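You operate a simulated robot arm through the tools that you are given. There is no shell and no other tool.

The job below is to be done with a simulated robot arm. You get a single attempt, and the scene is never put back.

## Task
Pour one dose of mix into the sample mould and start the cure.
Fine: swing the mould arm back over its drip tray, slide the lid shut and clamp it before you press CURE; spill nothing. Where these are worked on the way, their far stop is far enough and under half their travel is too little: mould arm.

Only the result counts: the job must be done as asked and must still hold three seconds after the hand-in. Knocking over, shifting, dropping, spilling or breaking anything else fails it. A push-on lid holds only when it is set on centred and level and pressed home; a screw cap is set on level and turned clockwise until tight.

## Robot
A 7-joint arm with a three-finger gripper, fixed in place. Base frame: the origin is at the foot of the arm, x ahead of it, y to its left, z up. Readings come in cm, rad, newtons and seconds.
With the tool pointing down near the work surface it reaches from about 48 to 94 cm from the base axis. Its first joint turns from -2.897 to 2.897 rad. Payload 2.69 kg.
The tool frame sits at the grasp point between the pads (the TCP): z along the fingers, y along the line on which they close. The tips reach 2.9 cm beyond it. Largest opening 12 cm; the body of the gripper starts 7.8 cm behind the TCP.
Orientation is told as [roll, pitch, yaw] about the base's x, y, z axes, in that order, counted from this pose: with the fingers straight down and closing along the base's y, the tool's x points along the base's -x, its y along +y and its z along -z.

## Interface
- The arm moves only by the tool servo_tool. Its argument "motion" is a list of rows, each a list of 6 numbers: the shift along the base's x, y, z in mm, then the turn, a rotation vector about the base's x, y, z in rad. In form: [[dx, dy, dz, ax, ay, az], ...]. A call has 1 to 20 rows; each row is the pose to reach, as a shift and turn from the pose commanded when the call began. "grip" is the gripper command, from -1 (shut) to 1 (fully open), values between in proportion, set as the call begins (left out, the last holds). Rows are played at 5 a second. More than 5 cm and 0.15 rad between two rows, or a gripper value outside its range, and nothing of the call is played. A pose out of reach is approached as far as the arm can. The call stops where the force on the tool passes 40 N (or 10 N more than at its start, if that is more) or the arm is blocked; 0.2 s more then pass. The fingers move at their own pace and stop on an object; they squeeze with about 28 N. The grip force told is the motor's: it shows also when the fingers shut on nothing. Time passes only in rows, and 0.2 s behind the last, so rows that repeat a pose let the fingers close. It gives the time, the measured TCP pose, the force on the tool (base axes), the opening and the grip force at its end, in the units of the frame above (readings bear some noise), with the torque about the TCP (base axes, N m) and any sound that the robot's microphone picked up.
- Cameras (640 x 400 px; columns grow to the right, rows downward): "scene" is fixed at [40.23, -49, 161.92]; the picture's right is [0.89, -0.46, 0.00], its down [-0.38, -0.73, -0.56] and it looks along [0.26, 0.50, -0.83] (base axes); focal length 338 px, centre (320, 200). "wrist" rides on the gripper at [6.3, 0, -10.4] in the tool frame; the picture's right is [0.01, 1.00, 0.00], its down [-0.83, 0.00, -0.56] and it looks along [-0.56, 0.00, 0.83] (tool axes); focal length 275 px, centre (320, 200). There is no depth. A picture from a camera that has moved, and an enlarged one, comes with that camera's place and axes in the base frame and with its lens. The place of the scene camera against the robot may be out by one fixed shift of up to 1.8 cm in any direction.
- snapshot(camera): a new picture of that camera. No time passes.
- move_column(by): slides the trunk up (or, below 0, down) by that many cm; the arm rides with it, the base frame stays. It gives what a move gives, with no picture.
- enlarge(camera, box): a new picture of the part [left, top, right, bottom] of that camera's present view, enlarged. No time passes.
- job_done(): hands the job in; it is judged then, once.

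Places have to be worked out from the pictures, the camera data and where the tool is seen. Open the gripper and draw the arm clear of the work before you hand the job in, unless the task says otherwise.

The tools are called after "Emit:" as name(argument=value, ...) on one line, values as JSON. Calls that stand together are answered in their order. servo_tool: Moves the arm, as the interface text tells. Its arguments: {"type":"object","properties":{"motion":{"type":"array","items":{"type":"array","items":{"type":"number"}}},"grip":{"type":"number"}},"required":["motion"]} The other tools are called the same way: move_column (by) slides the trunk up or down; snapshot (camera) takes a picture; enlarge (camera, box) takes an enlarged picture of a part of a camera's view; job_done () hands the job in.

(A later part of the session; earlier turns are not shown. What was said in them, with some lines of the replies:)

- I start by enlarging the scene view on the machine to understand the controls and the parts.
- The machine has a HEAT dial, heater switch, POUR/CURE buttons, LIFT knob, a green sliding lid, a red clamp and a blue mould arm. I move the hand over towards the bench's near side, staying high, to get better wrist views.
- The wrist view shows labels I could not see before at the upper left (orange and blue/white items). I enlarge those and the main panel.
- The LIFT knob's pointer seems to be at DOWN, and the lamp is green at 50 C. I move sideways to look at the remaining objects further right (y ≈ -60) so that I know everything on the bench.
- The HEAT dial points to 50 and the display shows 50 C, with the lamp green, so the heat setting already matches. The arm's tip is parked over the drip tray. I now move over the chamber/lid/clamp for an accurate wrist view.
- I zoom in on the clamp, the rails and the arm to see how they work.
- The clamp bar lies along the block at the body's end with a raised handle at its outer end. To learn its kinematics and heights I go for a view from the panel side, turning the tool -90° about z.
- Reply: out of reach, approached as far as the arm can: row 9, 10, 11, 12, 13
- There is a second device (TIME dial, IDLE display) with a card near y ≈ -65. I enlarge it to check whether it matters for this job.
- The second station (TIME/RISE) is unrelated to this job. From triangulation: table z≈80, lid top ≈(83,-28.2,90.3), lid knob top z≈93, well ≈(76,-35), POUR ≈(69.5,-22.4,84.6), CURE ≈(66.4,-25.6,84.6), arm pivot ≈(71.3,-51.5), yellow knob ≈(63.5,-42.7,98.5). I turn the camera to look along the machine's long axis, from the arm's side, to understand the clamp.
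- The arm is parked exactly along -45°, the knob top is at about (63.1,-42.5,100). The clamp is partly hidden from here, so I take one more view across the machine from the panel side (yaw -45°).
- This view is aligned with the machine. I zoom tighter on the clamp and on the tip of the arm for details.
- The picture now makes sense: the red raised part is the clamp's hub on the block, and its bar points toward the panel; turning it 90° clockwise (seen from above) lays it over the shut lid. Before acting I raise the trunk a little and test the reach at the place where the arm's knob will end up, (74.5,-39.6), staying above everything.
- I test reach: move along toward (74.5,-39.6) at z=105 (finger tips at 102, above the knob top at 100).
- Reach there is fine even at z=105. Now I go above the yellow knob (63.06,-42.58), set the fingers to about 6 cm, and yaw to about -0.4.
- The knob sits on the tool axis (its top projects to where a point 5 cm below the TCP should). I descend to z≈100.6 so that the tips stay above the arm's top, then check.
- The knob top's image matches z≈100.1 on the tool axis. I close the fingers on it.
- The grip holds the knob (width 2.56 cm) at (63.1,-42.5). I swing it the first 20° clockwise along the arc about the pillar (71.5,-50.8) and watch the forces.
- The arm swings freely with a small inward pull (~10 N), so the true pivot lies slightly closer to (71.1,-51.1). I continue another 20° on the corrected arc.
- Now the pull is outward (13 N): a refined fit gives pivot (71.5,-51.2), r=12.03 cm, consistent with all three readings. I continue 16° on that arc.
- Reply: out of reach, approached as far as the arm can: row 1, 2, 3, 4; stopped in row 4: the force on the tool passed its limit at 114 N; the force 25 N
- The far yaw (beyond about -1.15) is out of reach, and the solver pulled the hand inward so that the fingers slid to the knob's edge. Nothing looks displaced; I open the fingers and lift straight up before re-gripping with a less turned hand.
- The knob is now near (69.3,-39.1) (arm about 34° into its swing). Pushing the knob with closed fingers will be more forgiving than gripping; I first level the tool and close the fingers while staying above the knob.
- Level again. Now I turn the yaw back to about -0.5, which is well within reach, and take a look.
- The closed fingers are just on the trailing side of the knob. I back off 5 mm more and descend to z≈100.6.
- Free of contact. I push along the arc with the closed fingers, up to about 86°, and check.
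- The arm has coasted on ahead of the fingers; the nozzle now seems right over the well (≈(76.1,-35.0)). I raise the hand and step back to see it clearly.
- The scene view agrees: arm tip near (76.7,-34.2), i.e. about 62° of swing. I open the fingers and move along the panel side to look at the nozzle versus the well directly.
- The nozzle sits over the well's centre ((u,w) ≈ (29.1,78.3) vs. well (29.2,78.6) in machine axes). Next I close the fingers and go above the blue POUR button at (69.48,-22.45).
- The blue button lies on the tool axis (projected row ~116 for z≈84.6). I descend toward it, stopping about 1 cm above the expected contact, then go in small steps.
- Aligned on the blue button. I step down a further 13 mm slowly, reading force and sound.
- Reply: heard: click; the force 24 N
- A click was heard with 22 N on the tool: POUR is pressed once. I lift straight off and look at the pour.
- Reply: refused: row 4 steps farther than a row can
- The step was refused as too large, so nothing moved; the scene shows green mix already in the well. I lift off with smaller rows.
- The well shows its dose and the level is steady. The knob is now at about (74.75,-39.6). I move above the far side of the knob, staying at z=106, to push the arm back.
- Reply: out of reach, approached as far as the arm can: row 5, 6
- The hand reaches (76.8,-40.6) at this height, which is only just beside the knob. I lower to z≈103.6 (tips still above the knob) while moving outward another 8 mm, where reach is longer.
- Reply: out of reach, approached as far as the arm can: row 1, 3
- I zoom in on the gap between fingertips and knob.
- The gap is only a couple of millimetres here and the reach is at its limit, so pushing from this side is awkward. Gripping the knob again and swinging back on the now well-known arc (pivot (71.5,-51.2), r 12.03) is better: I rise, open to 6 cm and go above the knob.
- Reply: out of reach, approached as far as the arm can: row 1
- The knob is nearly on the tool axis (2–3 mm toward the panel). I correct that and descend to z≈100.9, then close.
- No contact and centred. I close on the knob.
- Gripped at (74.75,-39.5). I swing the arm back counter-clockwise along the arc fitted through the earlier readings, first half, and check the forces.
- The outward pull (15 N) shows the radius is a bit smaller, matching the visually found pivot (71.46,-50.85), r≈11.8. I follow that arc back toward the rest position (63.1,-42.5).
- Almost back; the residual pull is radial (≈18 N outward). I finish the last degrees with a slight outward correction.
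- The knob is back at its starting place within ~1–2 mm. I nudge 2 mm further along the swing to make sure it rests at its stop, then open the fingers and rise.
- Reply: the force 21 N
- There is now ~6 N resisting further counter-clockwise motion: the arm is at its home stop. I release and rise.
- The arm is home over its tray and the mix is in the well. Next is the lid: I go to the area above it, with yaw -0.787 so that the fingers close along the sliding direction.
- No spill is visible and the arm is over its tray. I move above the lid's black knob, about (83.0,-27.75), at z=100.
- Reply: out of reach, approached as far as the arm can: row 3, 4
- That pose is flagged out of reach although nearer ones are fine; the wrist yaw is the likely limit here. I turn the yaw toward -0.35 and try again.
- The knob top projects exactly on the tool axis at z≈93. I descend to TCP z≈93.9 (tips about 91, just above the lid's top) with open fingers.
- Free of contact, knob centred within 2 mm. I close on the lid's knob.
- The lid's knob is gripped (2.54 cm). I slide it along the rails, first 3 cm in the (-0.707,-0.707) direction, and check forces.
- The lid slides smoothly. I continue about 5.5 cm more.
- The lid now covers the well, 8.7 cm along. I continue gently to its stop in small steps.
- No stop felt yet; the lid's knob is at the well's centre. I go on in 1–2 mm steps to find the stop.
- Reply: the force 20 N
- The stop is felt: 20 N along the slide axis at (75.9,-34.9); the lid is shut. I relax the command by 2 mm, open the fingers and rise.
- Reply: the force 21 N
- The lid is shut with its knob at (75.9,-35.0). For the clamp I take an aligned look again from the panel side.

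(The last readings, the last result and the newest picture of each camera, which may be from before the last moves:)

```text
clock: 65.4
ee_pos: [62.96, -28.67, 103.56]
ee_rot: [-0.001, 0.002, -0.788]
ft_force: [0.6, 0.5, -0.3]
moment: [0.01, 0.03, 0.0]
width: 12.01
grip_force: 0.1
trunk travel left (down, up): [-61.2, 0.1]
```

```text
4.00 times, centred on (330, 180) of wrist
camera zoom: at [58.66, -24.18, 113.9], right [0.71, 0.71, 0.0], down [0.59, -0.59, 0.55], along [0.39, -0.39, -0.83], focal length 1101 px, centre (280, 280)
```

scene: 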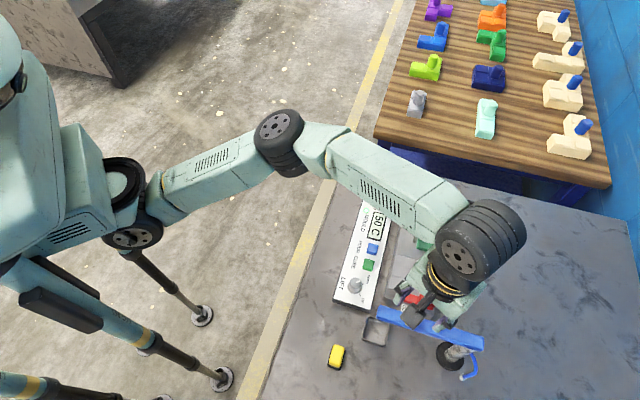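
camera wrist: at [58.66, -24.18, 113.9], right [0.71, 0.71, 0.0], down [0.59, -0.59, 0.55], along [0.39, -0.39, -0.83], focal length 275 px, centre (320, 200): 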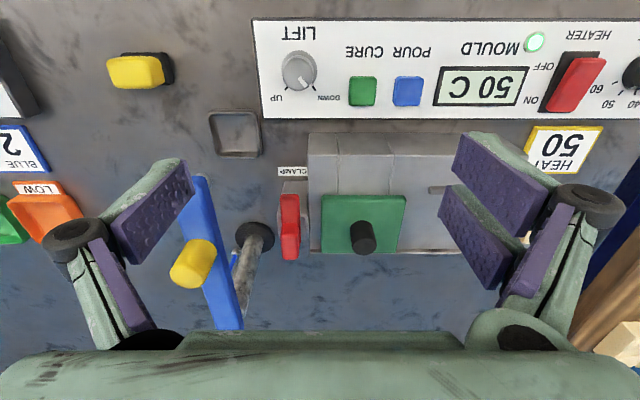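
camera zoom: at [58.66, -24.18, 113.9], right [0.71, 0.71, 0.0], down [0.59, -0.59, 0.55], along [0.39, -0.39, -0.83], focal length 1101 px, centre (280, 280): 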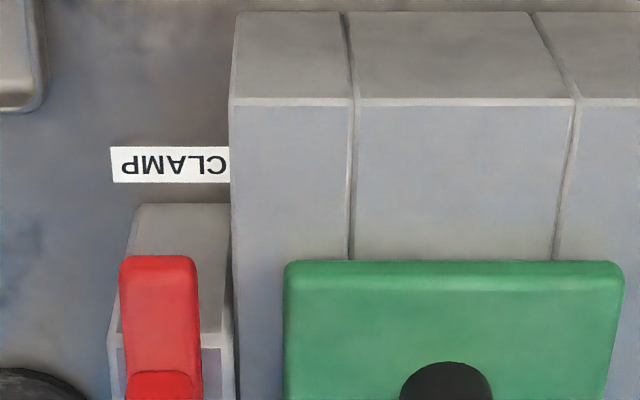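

I zoom on the clamp bar and lid edge.

Emit:
enlarge(camera="wrist", box=[250, 170, 410, 270])

Emit:
enlarge(camera="scene", box=[390, 250, 470, 330])

```text
4.00 times, centred on (330, 220) of wrist
camera zoom: at [58.66, -24.18, 113.9], right [0.71, 0.71, 0.0], down [0.59, -0.59, 0.55], along [0.39, -0.39, -0.83], focal length 1101 px, centre (280, 120)
```

zoom: 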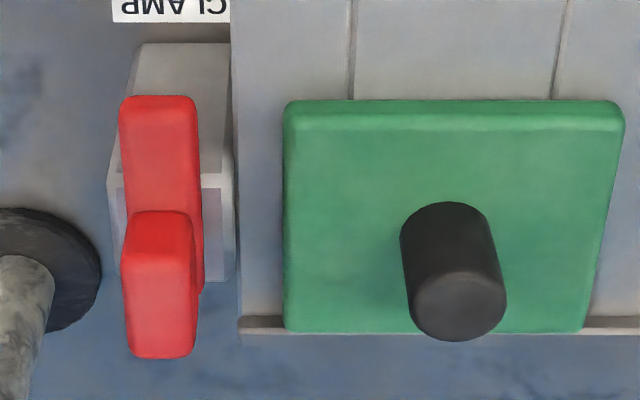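

```text
5.00 times, centred on (430, 290) of scene
camera zoom: at [40.23, -49.0, 161.92], right [0.89, -0.46, 0.0], down [-0.38, -0.73, -0.56], along [0.26, 0.5, -0.83], focal length 1688 px, centre (-230, -250)
```

zoom: 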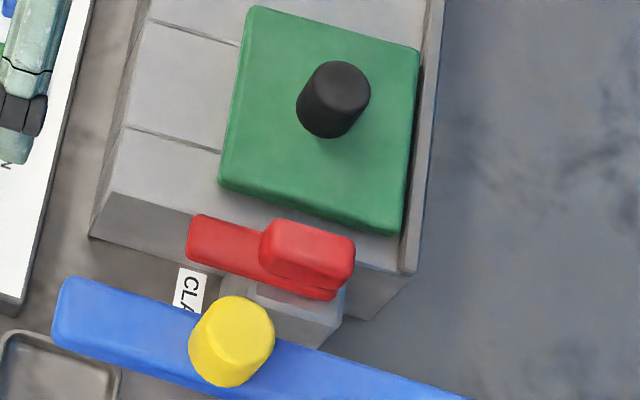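

Re-reading the geometry with the lid shut: lid top ≈90.0, clamp bar z≈90.4–91.6, its raised grip on the hub (≈3.3 × 1.8 cm, top ≈93.6) centred at about (70.3,-40.2). I'll grip the raised part by its ends with yaw +0.785 and turn it 90° clockwise to yaw -0.785, which stays in reach. First I go above it.

Emit:
servo_tool(motion=[[6, -9, 10, 0, 0, 0.131], [12, -18, 15, 0, 0, 0.262], [18, -28, 15, 0, 0, 0.393], [24, -38, 15, 0, 0, 0.524], [30, -48, 15, 0, 0, 0.655], [36, -58, 15, 0, 0, 0.786], [42, -68, 15, 0, 0, 0.917], [48, -78, 15, 0, 0, 1.048], [54, -88, 15, 0, 0, 1.179], [60, -98, 15, 0, 0, 1.31], [67, -107, 15, 0, 0, 1.441], [73.4, -115.3, 12, 0, 0, 1.573], [73.4, -115.3, 12, 0, 0, 1.573]], grip=0)

Emit:
snapshot(camera="wrist")

Emit:
enlarge(camera="wrist", box=[250, 60, 410, 200])

```text
clock: 68.2
ee_pos: [70.53, -40.16, 104.63]
ee_rot: [-0.001, 0.002, 0.786]
ft_force: [0.1, -0.7, -0.7]
moment: [-0.05, 0.0, 0.02]
width: 6.0
grip_force: 0.1
trunk travel left (down, up): [-61.2, 0.1]
```

```text
taken
camera wrist: at [66.25, -44.59, 114.96], right [-0.71, 0.7, 0.0], down [0.58, 0.59, 0.55], along [0.39, 0.39, -0.83], focal length 275 px, centre (320, 200)
```

wrist: 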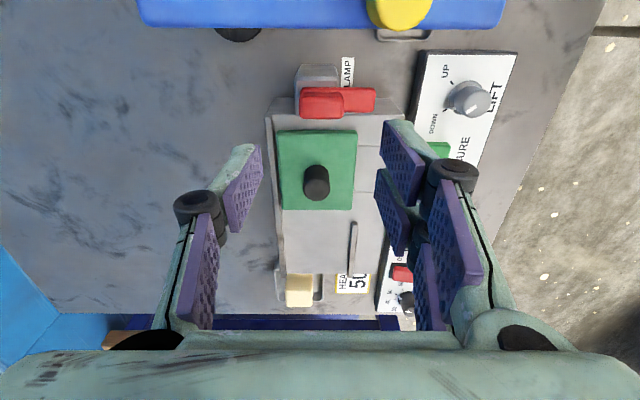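

```text
2.86 times, centred on (330, 130) of wrist
camera zoom: at [66.25, -44.59, 114.96], right [-0.71, 0.7, 0.0], down [0.58, 0.59, 0.55], along [0.39, 0.39, -0.83], focal length 786 px, centre (291, 400)
```

zoom: 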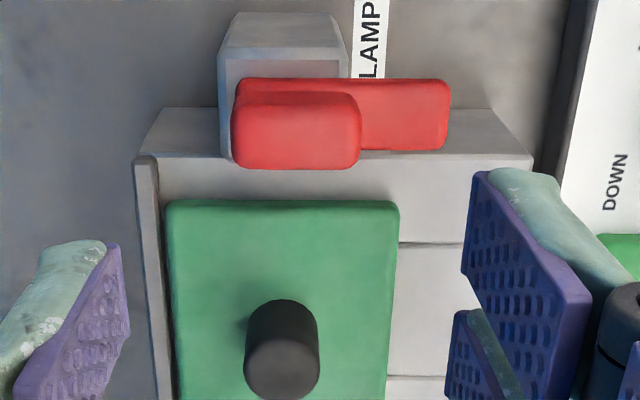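

From this side the hub's raised part is centred at about (70.25,-40.27) and the bar clearly points toward the panel. I centre over it and descend to z≈95 (tips ~92.1, above the bar).

Emit:
servo_tool(motion=[[-2.8, -1.1, -20, 0, 0, 0], [-2.8, -1.1, -45, 0, 0, 0], [-2.8, -1.1, -70, 0, 0, 0], [-2.8, -1.1, -88, 0, 0, 0], [-2.8, -1.1, -96, 0, 0, 0], [-2.8, -1.1, -96, 0, 0, 0]], grip=0)

Emit:
snapshot(camera="wrist")

Emit:
enlarge(camera="wrist", box=[240, 100, 400, 240])

```text
clock: 69.6
ee_pos: [70.17, -40.32, 95.09]
ee_rot: [0.002, 0.003, 0.786]
ft_force: [0.3, -0.6, 0.9]
moment: [0.01, 0.03, 0.01]
width: 5.99
grip_force: 0.0
trunk travel left (down, up): [-61.2, 0.1]
```

```text
taken
camera wrist: at [65.9, -44.77, 105.42], right [-0.71, 0.7, 0.0], down [0.59, 0.59, 0.55], along [0.39, 0.39, -0.83], focal length 275 px, centre (320, 200)
```

wrist: 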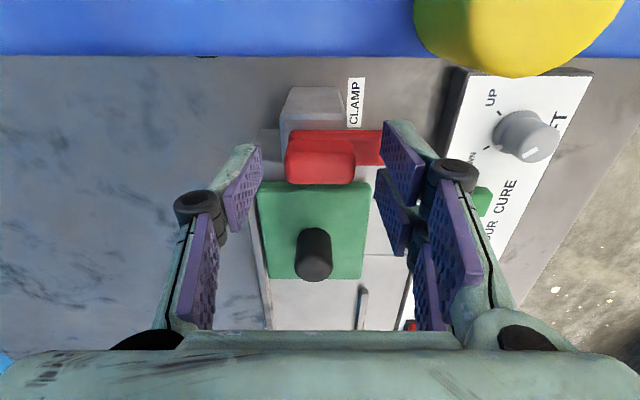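

```text
2.86 times, centred on (320, 170) of wrist
camera zoom: at [65.9, -44.77, 105.42], right [-0.71, 0.7, 0.0], down [0.59, 0.59, 0.55], along [0.39, 0.39, -0.83], focal length 786 px, centre (320, 286)
```

zoom: 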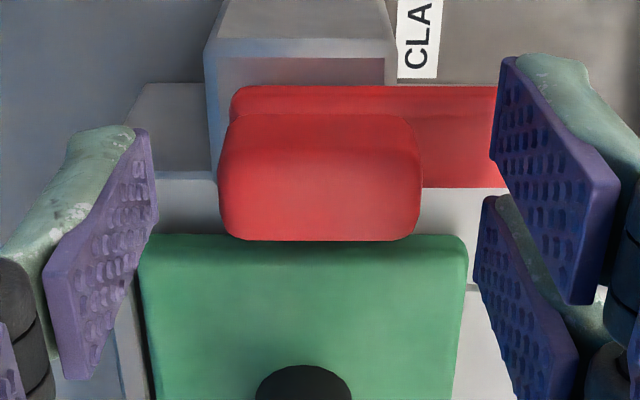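

The hub's grip is centred between the fingers, no contact so far. I close on it.

Emit:
servo_tool(motion=[[0, 0, 0, 0, 0, 0], [0, 0, 0, 0, 0, 0], [0, 0, 0, 0, 0, 0], [0, 0, 0, 0, 0, 0]], grip=-1)

Emit:
enlarge(camera="wrist", box=[240, 100, 400, 240])

```text
clock: 70.6
ee_pos: [70.18, -40.38, 95.13]
ee_rot: [0.0, 0.002, 0.784]
ft_force: [0.1, 1.1, -1.7]
moment: [-0.02, 0.0, 0.02]
width: 3.59
grip_force: 41.5
trunk travel left (down, up): [-61.2, 0.1]
```

```text
2.86 times, centred on (320, 170) of wrist
camera zoom: at [65.9, -44.77, 105.43], right [-0.71, 0.7, 0.0], down [0.59, 0.59, 0.55], along [0.39, 0.39, -0.83], focal length 786 px, centre (320, 286)
```

zoom: 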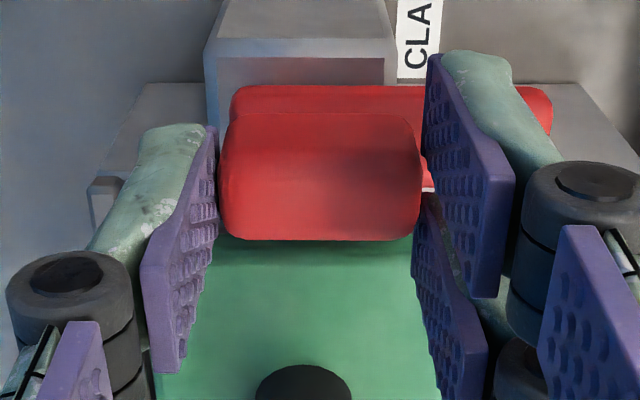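

Held (3.59 cm) with almost no side force. I try a small clockwise turn first (-0.24 rad) and check the moments.

Emit:
servo_tool(motion=[[0, 0, 0, 0, 0, -0.06], [0, 0, 0, 0, 0, -0.12], [0, 0, 0, 0, 0, -0.18], [0, 0, 0, 0, 0, -0.24]], grip=-1)

Emit:
snapshot(camera="wrist")

Emit:
enlarge(camera="scene", box=[370, 230, 490, 340])

```text
clock: 71.6
ee_pos: [70.32, -40.05, 95.05]
ee_rot: [0.001, 0.002, 0.546]
ft_force: [4.2, -0.8, -3.5]
moment: [-0.19, -0.03, -0.04]
width: 3.56
grip_force: 44.7
trunk travel left (down, up): [-61.2, 0.1]
```

```text
taken
camera wrist: at [65.02, -43.51, 105.43], right [-0.52, 0.85, 0.0], down [0.71, 0.44, 0.55], along [0.47, 0.29, -0.83], focal length 275 px, centre (320, 200)
```

wrist: 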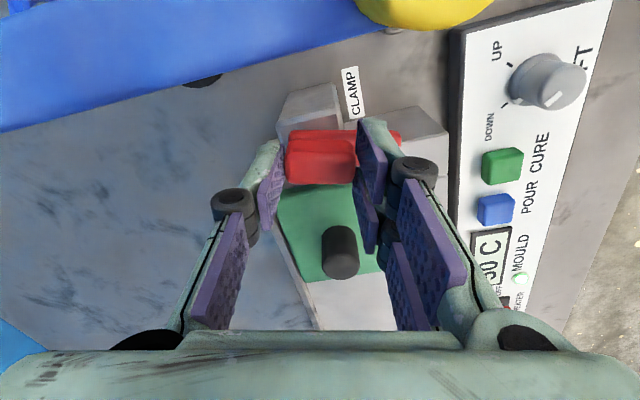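

```text
3.64 times, centred on (430, 285) of scene
camera zoom: at [40.23, -49.0, 161.92], right [0.89, -0.46, 0.0], down [-0.38, -0.73, -0.56], along [0.26, 0.5, -0.83], focal length 1228 px, centre (-80, -109)
```

zoom: 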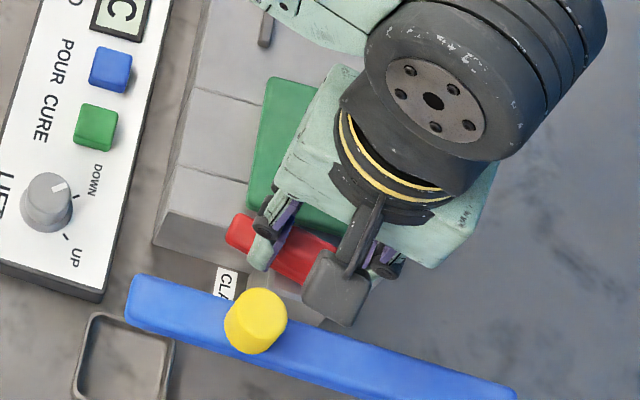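

It turns with the hand at almost no moment. I continue clockwise, to about 57° in total, and check.

Emit:
servo_tool(motion=[[0, 0, 0, 0, 0, -0.075], [0, 0, 0, 0, 0, -0.15], [0, 0, 0, 0, 0, -0.225], [0, 0, 0, 0, 0, -0.3], [0, 0, 0, 0, 0, -0.375], [0, 0, 0, 0, 0, -0.45], [0, 0, 0, 0, 0, -0.525], [0, 0, 0, 0, 0, -0.6], [0, 0, 0, 0, 0, -0.675], [0, 0, 0, 0, 0, -0.75]], grip=-1)

Emit:
snapshot(camera="wrist")

Emit:
enlarge(camera="scene", box=[370, 230, 490, 340])

```text
clock: 73.8
ee_pos: [70.43, -40.15, 95.04]
ee_rot: [0.0, -0.002, -0.201]
ft_force: [35.0, -1.1, 10.7]
moment: [-0.17, 0.3, 0.18]
width: 3.59
grip_force: 45.1
trunk travel left (down, up): [-61.2, 0.1]
```

```text
taken
camera wrist: at [64.45, -38.89, 105.41], right [0.2, 0.98, 0.0], down [0.81, -0.16, 0.56], along [0.55, -0.11, -0.83], focal length 275 px, centre (320, 200)
```

wrist: 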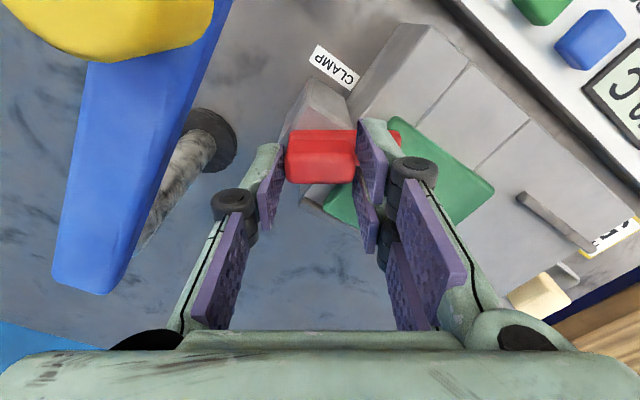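

```text
3.64 times, centred on (430, 285) of scene
camera zoom: at [40.23, -49.0, 161.92], right [0.89, -0.46, 0.0], down [-0.38, -0.73, -0.56], along [0.26, 0.5, -0.83], focal length 1228 px, centre (-80, -109)
```

zoom: 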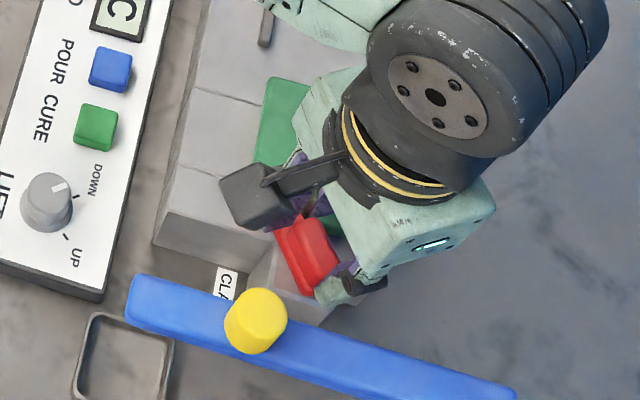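

The clamp has turned 57°, but there is 35 N sideways (+x): the true pivot is slightly off my turning centre. I shift the hand 2.5 mm in +x without turning, to relieve it.

Emit:
servo_tool(motion=[[1.2, 0, 0, 0, 0, 0], [2.5, 0, 0, 0, 0, 0], [2.5, 0, 0, 0, 0, 0]], grip=-1)

Emit:
enlarge(camera="wrist", box=[240, 80, 440, 240])

```text
clock: 74.6
ee_pos: [70.53, -40.09, 95.03]
ee_rot: [0.001, 0.0, -0.203]
ft_force: [17.8, 4.4, 8.0]
moment: [0.47, -1.35, 0.07]
width: 3.56
grip_force: 44.4
trunk travel left (down, up): [-61.2, 0.1]
```

```text
2.50 times, centred on (340, 160) of wrist
camera zoom: at [64.47, -38.92, 105.42], right [0.2, 0.98, 0.0], down [0.81, -0.17, 0.56], along [0.54, -0.11, -0.83], focal length 688 px, centre (270, 300)
```

zoom: 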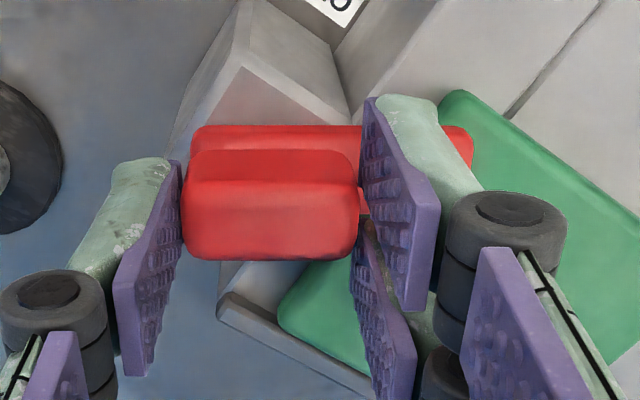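

The side force halved; the bar is now over the lid's corner. The fitted pivot is about (70.44,-40.85), so I continue the turn about that point to ~81° and check.

Emit:
servo_tool(motion=[[1.2, 0, 0, 0, 0, 0], [2.4, 0, 0, 0, 0, 0], [2.8, -0.3, 0, 0, 0, -0.077], [3.1, -0.5, 0, 0, 0, -0.147], [3.4, -0.7, 0, 0, 0, -0.217], [3.65, -1.0, 0, 0, 0, -0.287], [3.9, -1.25, 0, 0, 0, -0.357], [4.1, -1.5, 0, 0, 0, -0.427]], grip=-1)

Emit:
snapshot(camera="wrist")

Emit:
enlarge(camera="wrist", box=[240, 80, 440, 240])

```text
clock: 76.4
ee_pos: [70.73, -40.14, 95.04]
ee_rot: [0.001, 0.009, -0.633]
ft_force: [-23.2, 27.4, -15.1]
moment: [-0.15, 0.34, -0.12]
width: 3.55
grip_force: 45.3
trunk travel left (down, up): [-61.2, 0.1]
```

```text
taken
camera wrist: at [65.8, -36.56, 105.47], right [0.59, 0.81, 0.0], down [0.68, -0.49, 0.55], along [0.44, -0.32, -0.84], focal length 275 px, centre (320, 200)
```

wrist: 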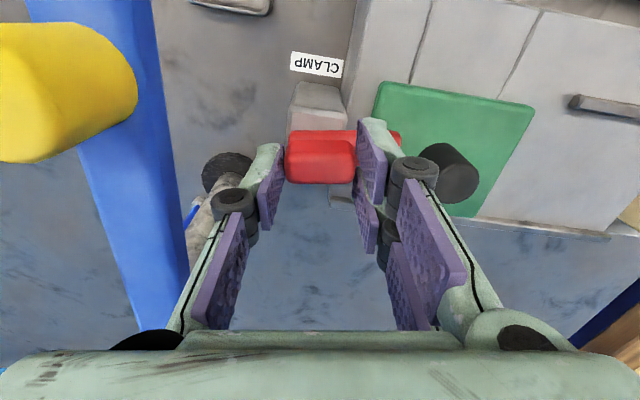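

```text
2.50 times, centred on (340, 160) of wrist
camera zoom: at [65.8, -36.56, 105.47], right [0.59, 0.81, 0.0], down [0.68, -0.49, 0.55], along [0.44, -0.32, -0.84], focal length 688 px, centre (270, 300)
```

zoom: 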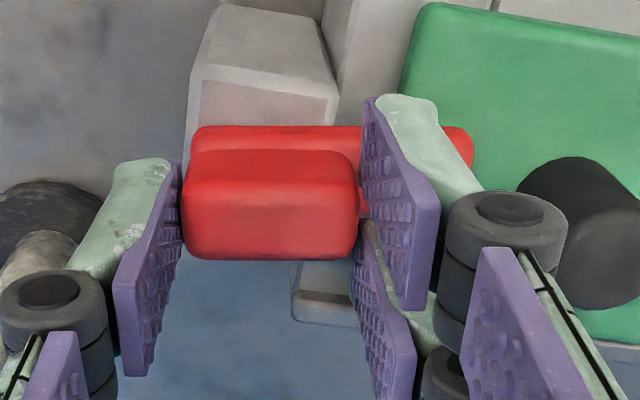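

Now the pull is toward the panel (36 N), so my correction was too large. I relieve by moving (-2.2,+2.6) mm.

Emit:
servo_tool(motion=[[-1.1, 1.3, 0, 0, 0, 0], [-2.2, 2.6, 0, 0, 0, 0], [-2.2, 2.6, 0, 0, 0, 0]], grip=-1)

```text
clock: 77.2
ee_pos: [70.72, -40.19, 94.96]
ee_rot: [0.001, 0.002, -0.632]
ft_force: [-7.9, 4.3, -17.6]
moment: [0.62, 0.23, -0.03]
width: 3.57
grip_force: 45.3
trunk travel left (down, up): [-61.2, 0.1]
```

Much relaxed. I finish the last ~9° of the turn about the refined pivot, lowering 1 mm to relieve the vertical pull.

Emit:
servo_tool(motion=[[0.1, 0, -0.5, 0, 0, -0.03], [0.2, 0, -1.0, 0, 0, -0.06], [0.3, 0, -1.0, 0, 0, -0.09], [0.4, 0, -1.0, 0, 0, -0.12], [0.5, 0, -1.0, 0, 0, -0.155]], grip=-1)

Emit:
snapshot(camera="wrist")

Emit:
enlarge(camera="scene", box=[370, 230, 490, 340])

```text
clock: 78.4
ee_pos: [70.89, -40.15, 95.09]
ee_rot: [-0.003, -0.003, -0.787]
ft_force: [3.6, -9.4, 1.1]
moment: [-0.35, -0.22, 0.02]
width: 3.58
grip_force: 44.4
trunk travel left (down, up): [-61.2, 0.1]
```

```text
taken
camera wrist: at [66.4, -35.75, 105.41], right [0.7, 0.71, 0.0], down [0.59, -0.58, 0.56], along [0.39, -0.39, -0.83], focal length 275 px, centre (320, 200)
```

wrist: 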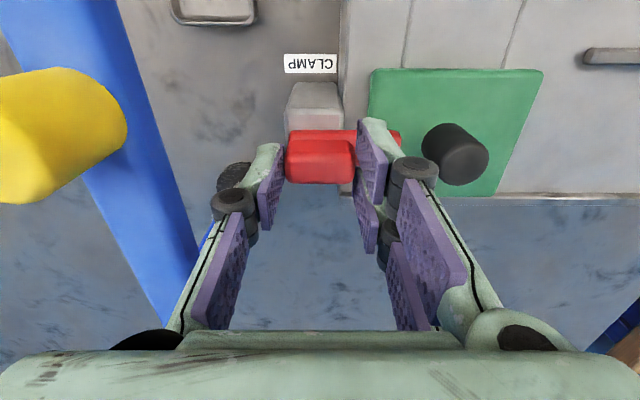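

```text
3.64 times, centred on (430, 285) of scene
camera zoom: at [40.23, -49.0, 161.92], right [0.89, -0.46, 0.0], down [-0.38, -0.73, -0.56], along [0.26, 0.5, -0.83], focal length 1228 px, centre (-80, -109)
```

zoom: 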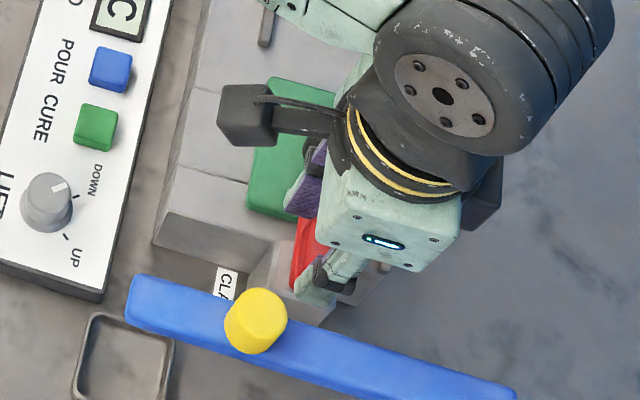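

The bar is now at 90°, lying along the slide axis over the lid. I try a little further (-0.08 rad) to feel for the stop.

Emit:
servo_tool(motion=[[0, 0, 0, 0, 0, -0.02], [0, 0, 0, 0, 0, -0.04], [0, 0, 0, 0, 0, -0.06], [0, 0, 0, 0, 0, -0.08]], grip=-1)

Emit:
enlarge(camera="wrist", box=[240, 60, 480, 240])

```text
clock: 79.4
ee_pos: [70.8, -40.24, 95.01]
ee_rot: [0.001, -0.002, -0.864]
ft_force: [12.8, -22.4, 11.5]
moment: [-0.34, -0.34, 1.41]
width: 3.61
grip_force: 45.5
trunk travel left (down, up): [-61.2, 0.1]
```

```text
2.22 times, centred on (360, 150) of wrist
camera zoom: at [66.77, -35.42, 105.41], right [0.76, 0.65, 0.0], down [0.54, -0.63, 0.56], along [0.36, -0.42, -0.83], focal length 612 px, centre (231, 311)
```

zoom: 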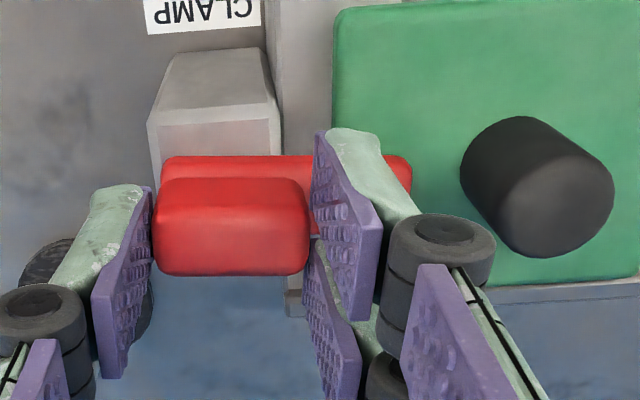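

The moment jumps to 1.4 N·m: the clamp is against its stop. I relax the twist, open the fingers slightly (about 5 cm) and rise straight up.

Emit:
servo_tool(motion=[[0, 0, 0, 0, 0, 0.03], [0, 0, 0, 0, 0, 0.06], [0, 0, 0, 0, 0, 0.06]], grip=-1)

Emit:
servo_tool(motion=[[0, 0, 0, 0, 0, 0], [0, 0, 0, 0, 0, 0], [0, 0, 10, 0, 0, 0], [0, 0, 30, 0, 0, 0], [0, 0, 60, 0, 0, 0], [0, 0, 95, 0, 0, 0], [0, 0, 95, 0, 0, 0]], grip=-0.17)

Emit:
snapshot(camera="wrist")

Emit:
snapshot(camera="scene")

```text
clock: 80.2
ee_pos: [70.75, -40.24, 94.97]
ee_rot: [0.001, -0.001, -0.806]
ft_force: [15.3, -18.5, 16.8]
moment: [-0.5, -0.64, 0.1]
width: 3.57
grip_force: 44.8
trunk travel left (down, up): [-61.2, 0.1]
```

```text
clock: 81.8
ee_pos: [70.71, -40.03, 104.53]
ee_rot: [0.001, 0.002, -0.805]
ft_force: [0.4, 0.4, 0.4]
moment: [-0.01, -0.01, 0.0]
width: 5.01
grip_force: 0.1
trunk travel left (down, up): [-61.2, 0.1]
```

```text
taken
camera wrist: at [66.52, -35.64, 114.86], right [0.72, 0.7, 0.0], down [0.58, -0.6, 0.55], along [0.38, -0.4, -0.83], focal length 275 px, centre (320, 200)
```

wrist: 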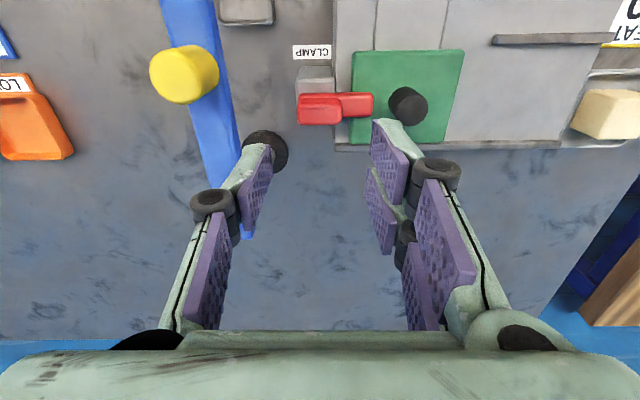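

```text
taken
```

scene: 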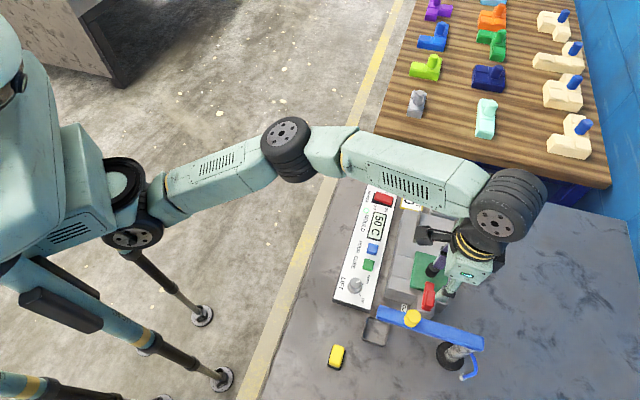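

The clamp bar lies over the lid's edge and the mould arm is home over its tray. Now to CURE: closed fingers above the green button at (66.28,-25.66).

Emit:
servo_tool(motion=[[-10, 35, 0, 0, 0, 0.018], [-20, 70, 0, 0, 0, 0.018], [-32, 105, 0, 0, 0, 0.018], [-44.3, 143.7, 0, 0, 0, 0.018], [-44.3, 143.7, -40, 0, 0, 0.018], [-44.3, 143.7, -80, 0, 0, 0.018], [-44.3, 143.7, -100, 0, 0, 0.018], [-44.3, 143.7, -100, 0, 0, 0.018]], grip=-1)

Emit:
snapshot(camera="wrist")

Emit:
enlarge(camera="scene", box=[360, 200, 500, 340])

```text
clock: 83.6
ee_pos: [66.25, -25.58, 94.37]
ee_rot: [-0.001, 0.002, -0.789]
ft_force: [1.0, -0.7, -0.7]
moment: [-0.01, 0.01, 0.0]
width: 0.01
grip_force: 28.2
trunk travel left (down, up): [-61.2, 0.1]
```

```text
taken
camera wrist: at [61.98, -21.29, 104.75], right [0.71, 0.71, 0.0], down [0.59, -0.59, 0.55], along [0.39, -0.39, -0.83], focal length 275 px, centre (320, 200)
```

wrist: 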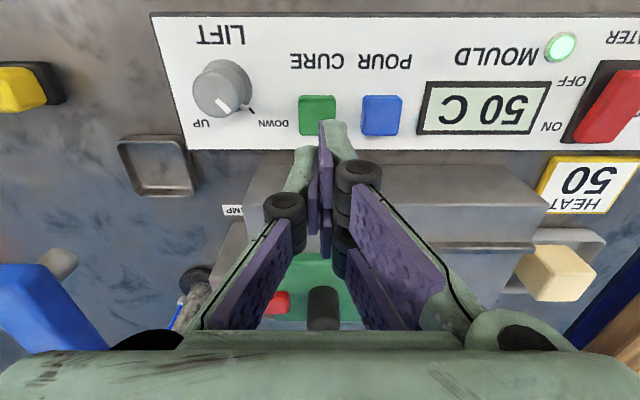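

```text
2.86 times, centred on (430, 270) of scene
camera zoom: at [40.23, -49.0, 161.92], right [0.89, -0.46, 0.0], down [-0.38, -0.73, -0.56], along [0.26, 0.5, -0.83], focal length 965 px, centre (6, 0)
```

zoom: 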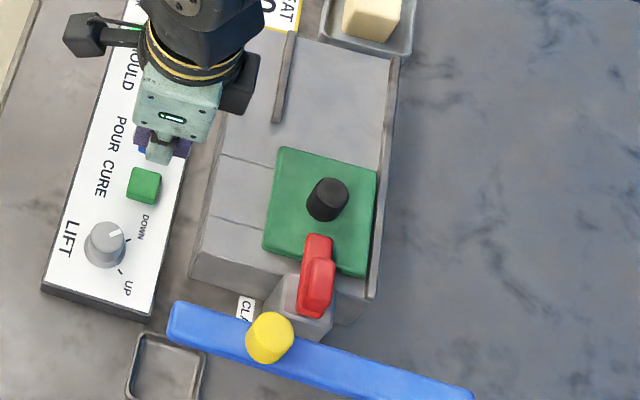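

Scene: lid shut, clamp across its edge, arm over the tray. The green CURE button is aligned just as POUR was; I descend to just above it.

Emit:
servo_tool(motion=[[0, 0, -20, 0, 0, 0], [0, 0, -40, 0, 0, 0], [0, 0, -52, 0, 0, 0], [0, 0, -57, 0, 0, 0]], grip=-1)

Emit:
servo_tool(motion=[[0, 0, -4, 0, 0, 0], [0, 0, -7, 0, 0, 0], [0, 0, -9, 0, 0, 0], [0, 0, -11, 0, 0, 0], [0, 0, -13, 0, 0, 0]], grip=-1)

Emit:
snapshot(camera="wrist")

```text
clock: 84.6
ee_pos: [66.21, -25.67, 88.82]
ee_rot: [0.001, 0.003, -0.787]
ft_force: [-0.1, -0.4, 0.9]
moment: [-0.01, 0.0, 0.01]
width: 0.0
grip_force: 28.5
trunk travel left (down, up): [-61.2, 0.1]
```

```text
clock: 85.8
ee_pos: [66.17, -25.65, 87.84]
ee_rot: [0.0, -0.001, -0.79]
ft_force: [-3.1, -1.0, 14.4]
moment: [-0.01, 0.06, 0.03]
width: 0.62
grip_force: 28.2
trunk travel left (down, up): [-61.2, 0.1]
heard: click
```

```text
taken
camera wrist: at [61.87, -21.25, 98.08], right [0.71, 0.71, 0.0], down [0.59, -0.59, 0.56], along [0.39, -0.39, -0.83], focal length 275 px, centre (320, 200)
```

wrist: 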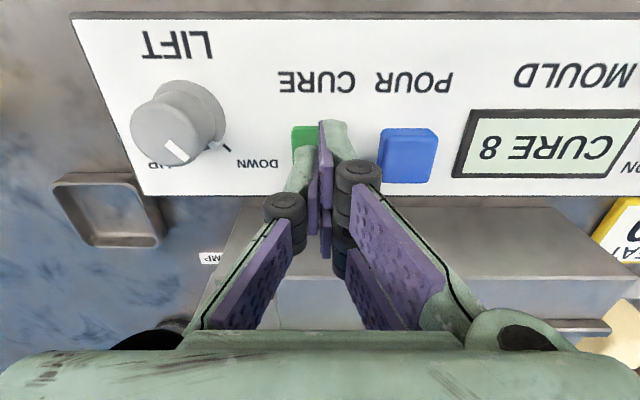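

A click, and the display reads "CURE 8": the cure has started. I lift off, open the gripper and draw the arm clear.

Emit:
servo_tool(motion=[[0, 0, 10, 0, 0, 0], [0, 0, 45, 0, 0, 0], [0, 0, 90, 0, 0, 0], [-10, 15, 130, 0, 0, 0], [-30, 40, 160, 0, 0, 0], [-60, 70, 180, 0, 0, 0], [-90, 100, 190, 0, 0, 0], [-110, 130, 195, 0, 0, 0]], grip=-1)

Emit:
servo_tool(motion=[[0, 0, 0, 0, 0, 0], [0, 0, 0, 0, 0, 0], [0, 0, 0, 0, 0, 0]], grip=1)

Emit:
snapshot(camera="scene")

Emit:
enlarge(camera="scene", box=[340, 180, 500, 370])

```text
clock: 87.6
ee_pos: [55.24, -12.53, 107.14]
ee_rot: [-0.002, 0.001, -0.786]
ft_force: [0.4, -0.3, -0.1]
moment: [-0.02, -0.02, 0.0]
width: 0.0
grip_force: 28.4
trunk travel left (down, up): [-61.2, 0.1]
```

```text
clock: 88.4
ee_pos: [55.22, -12.61, 107.1]
ee_rot: [0.001, 0.0, -0.789]
ft_force: [-0.3, -0.5, -0.4]
moment: [-0.02, 0.01, 0.01]
width: 5.85
grip_force: 0.0
trunk travel left (down, up): [-61.2, 0.1]
```

```text
taken
```

scene: 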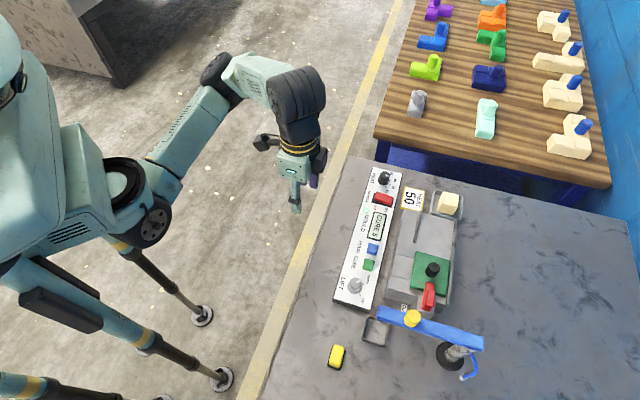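

```text
2.11 times, centred on (420, 275) of scene
camera zoom: at [40.23, -49.0, 161.92], right [0.89, -0.46, 0.0], down [-0.38, -0.73, -0.56], along [0.26, 0.5, -0.83], focal length 711 px, centre (110, 42)
```

zoom: 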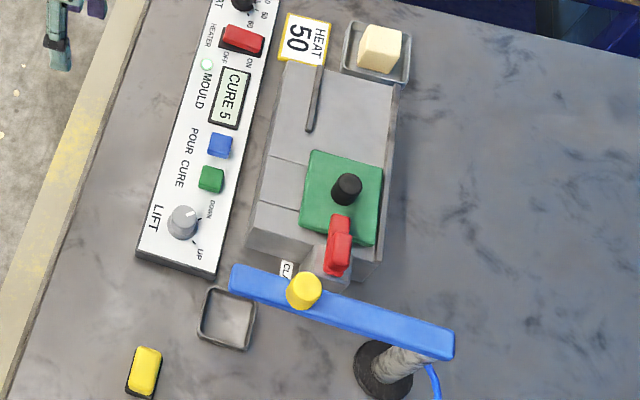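

The display counts down ("CURE 5"), the lid is shut and clamped, the arm is over its drip tray, nothing is spilled or displaced, and the open hand is well clear. I hand the job in.

Emit:
job_done()

```text
The job is handed in.
```

I poured one dose into the mould and started the cure. The display was counting down ("CURE 5") when I handed the job in; the result of the judging was not reported back.

- **Heat:** the dial, the plate and the display all already read 50 C and the mould lamp was green, so I left the heat settings alone.
- **Pour:** I swung the mould arm over the well and pressed POUR once. There was a click and green mix appeared in the well. I saw no spill in the pictures.
- **Mould arm:** I swung it back until it met its home stop over the drip tray.
- **Lid and clamp:** I slid the lid to its stop, covering the well, then turned the clamp 90° until it met its stop across the lid's edge.
- **Cure:** pressing CURE gave a click, and the display changed to "CURE 8".

During the first swing I turned the hand further than the arm could reach. The fingers pulled on the arm's yellow knob at 114 N before the move stopped. I checked the pictures afterwards and nothing was shifted or damaged.

Before handing in I opened the gripper and drew the arm clear of the bench. I did not touch the other station or anything else on the bench.
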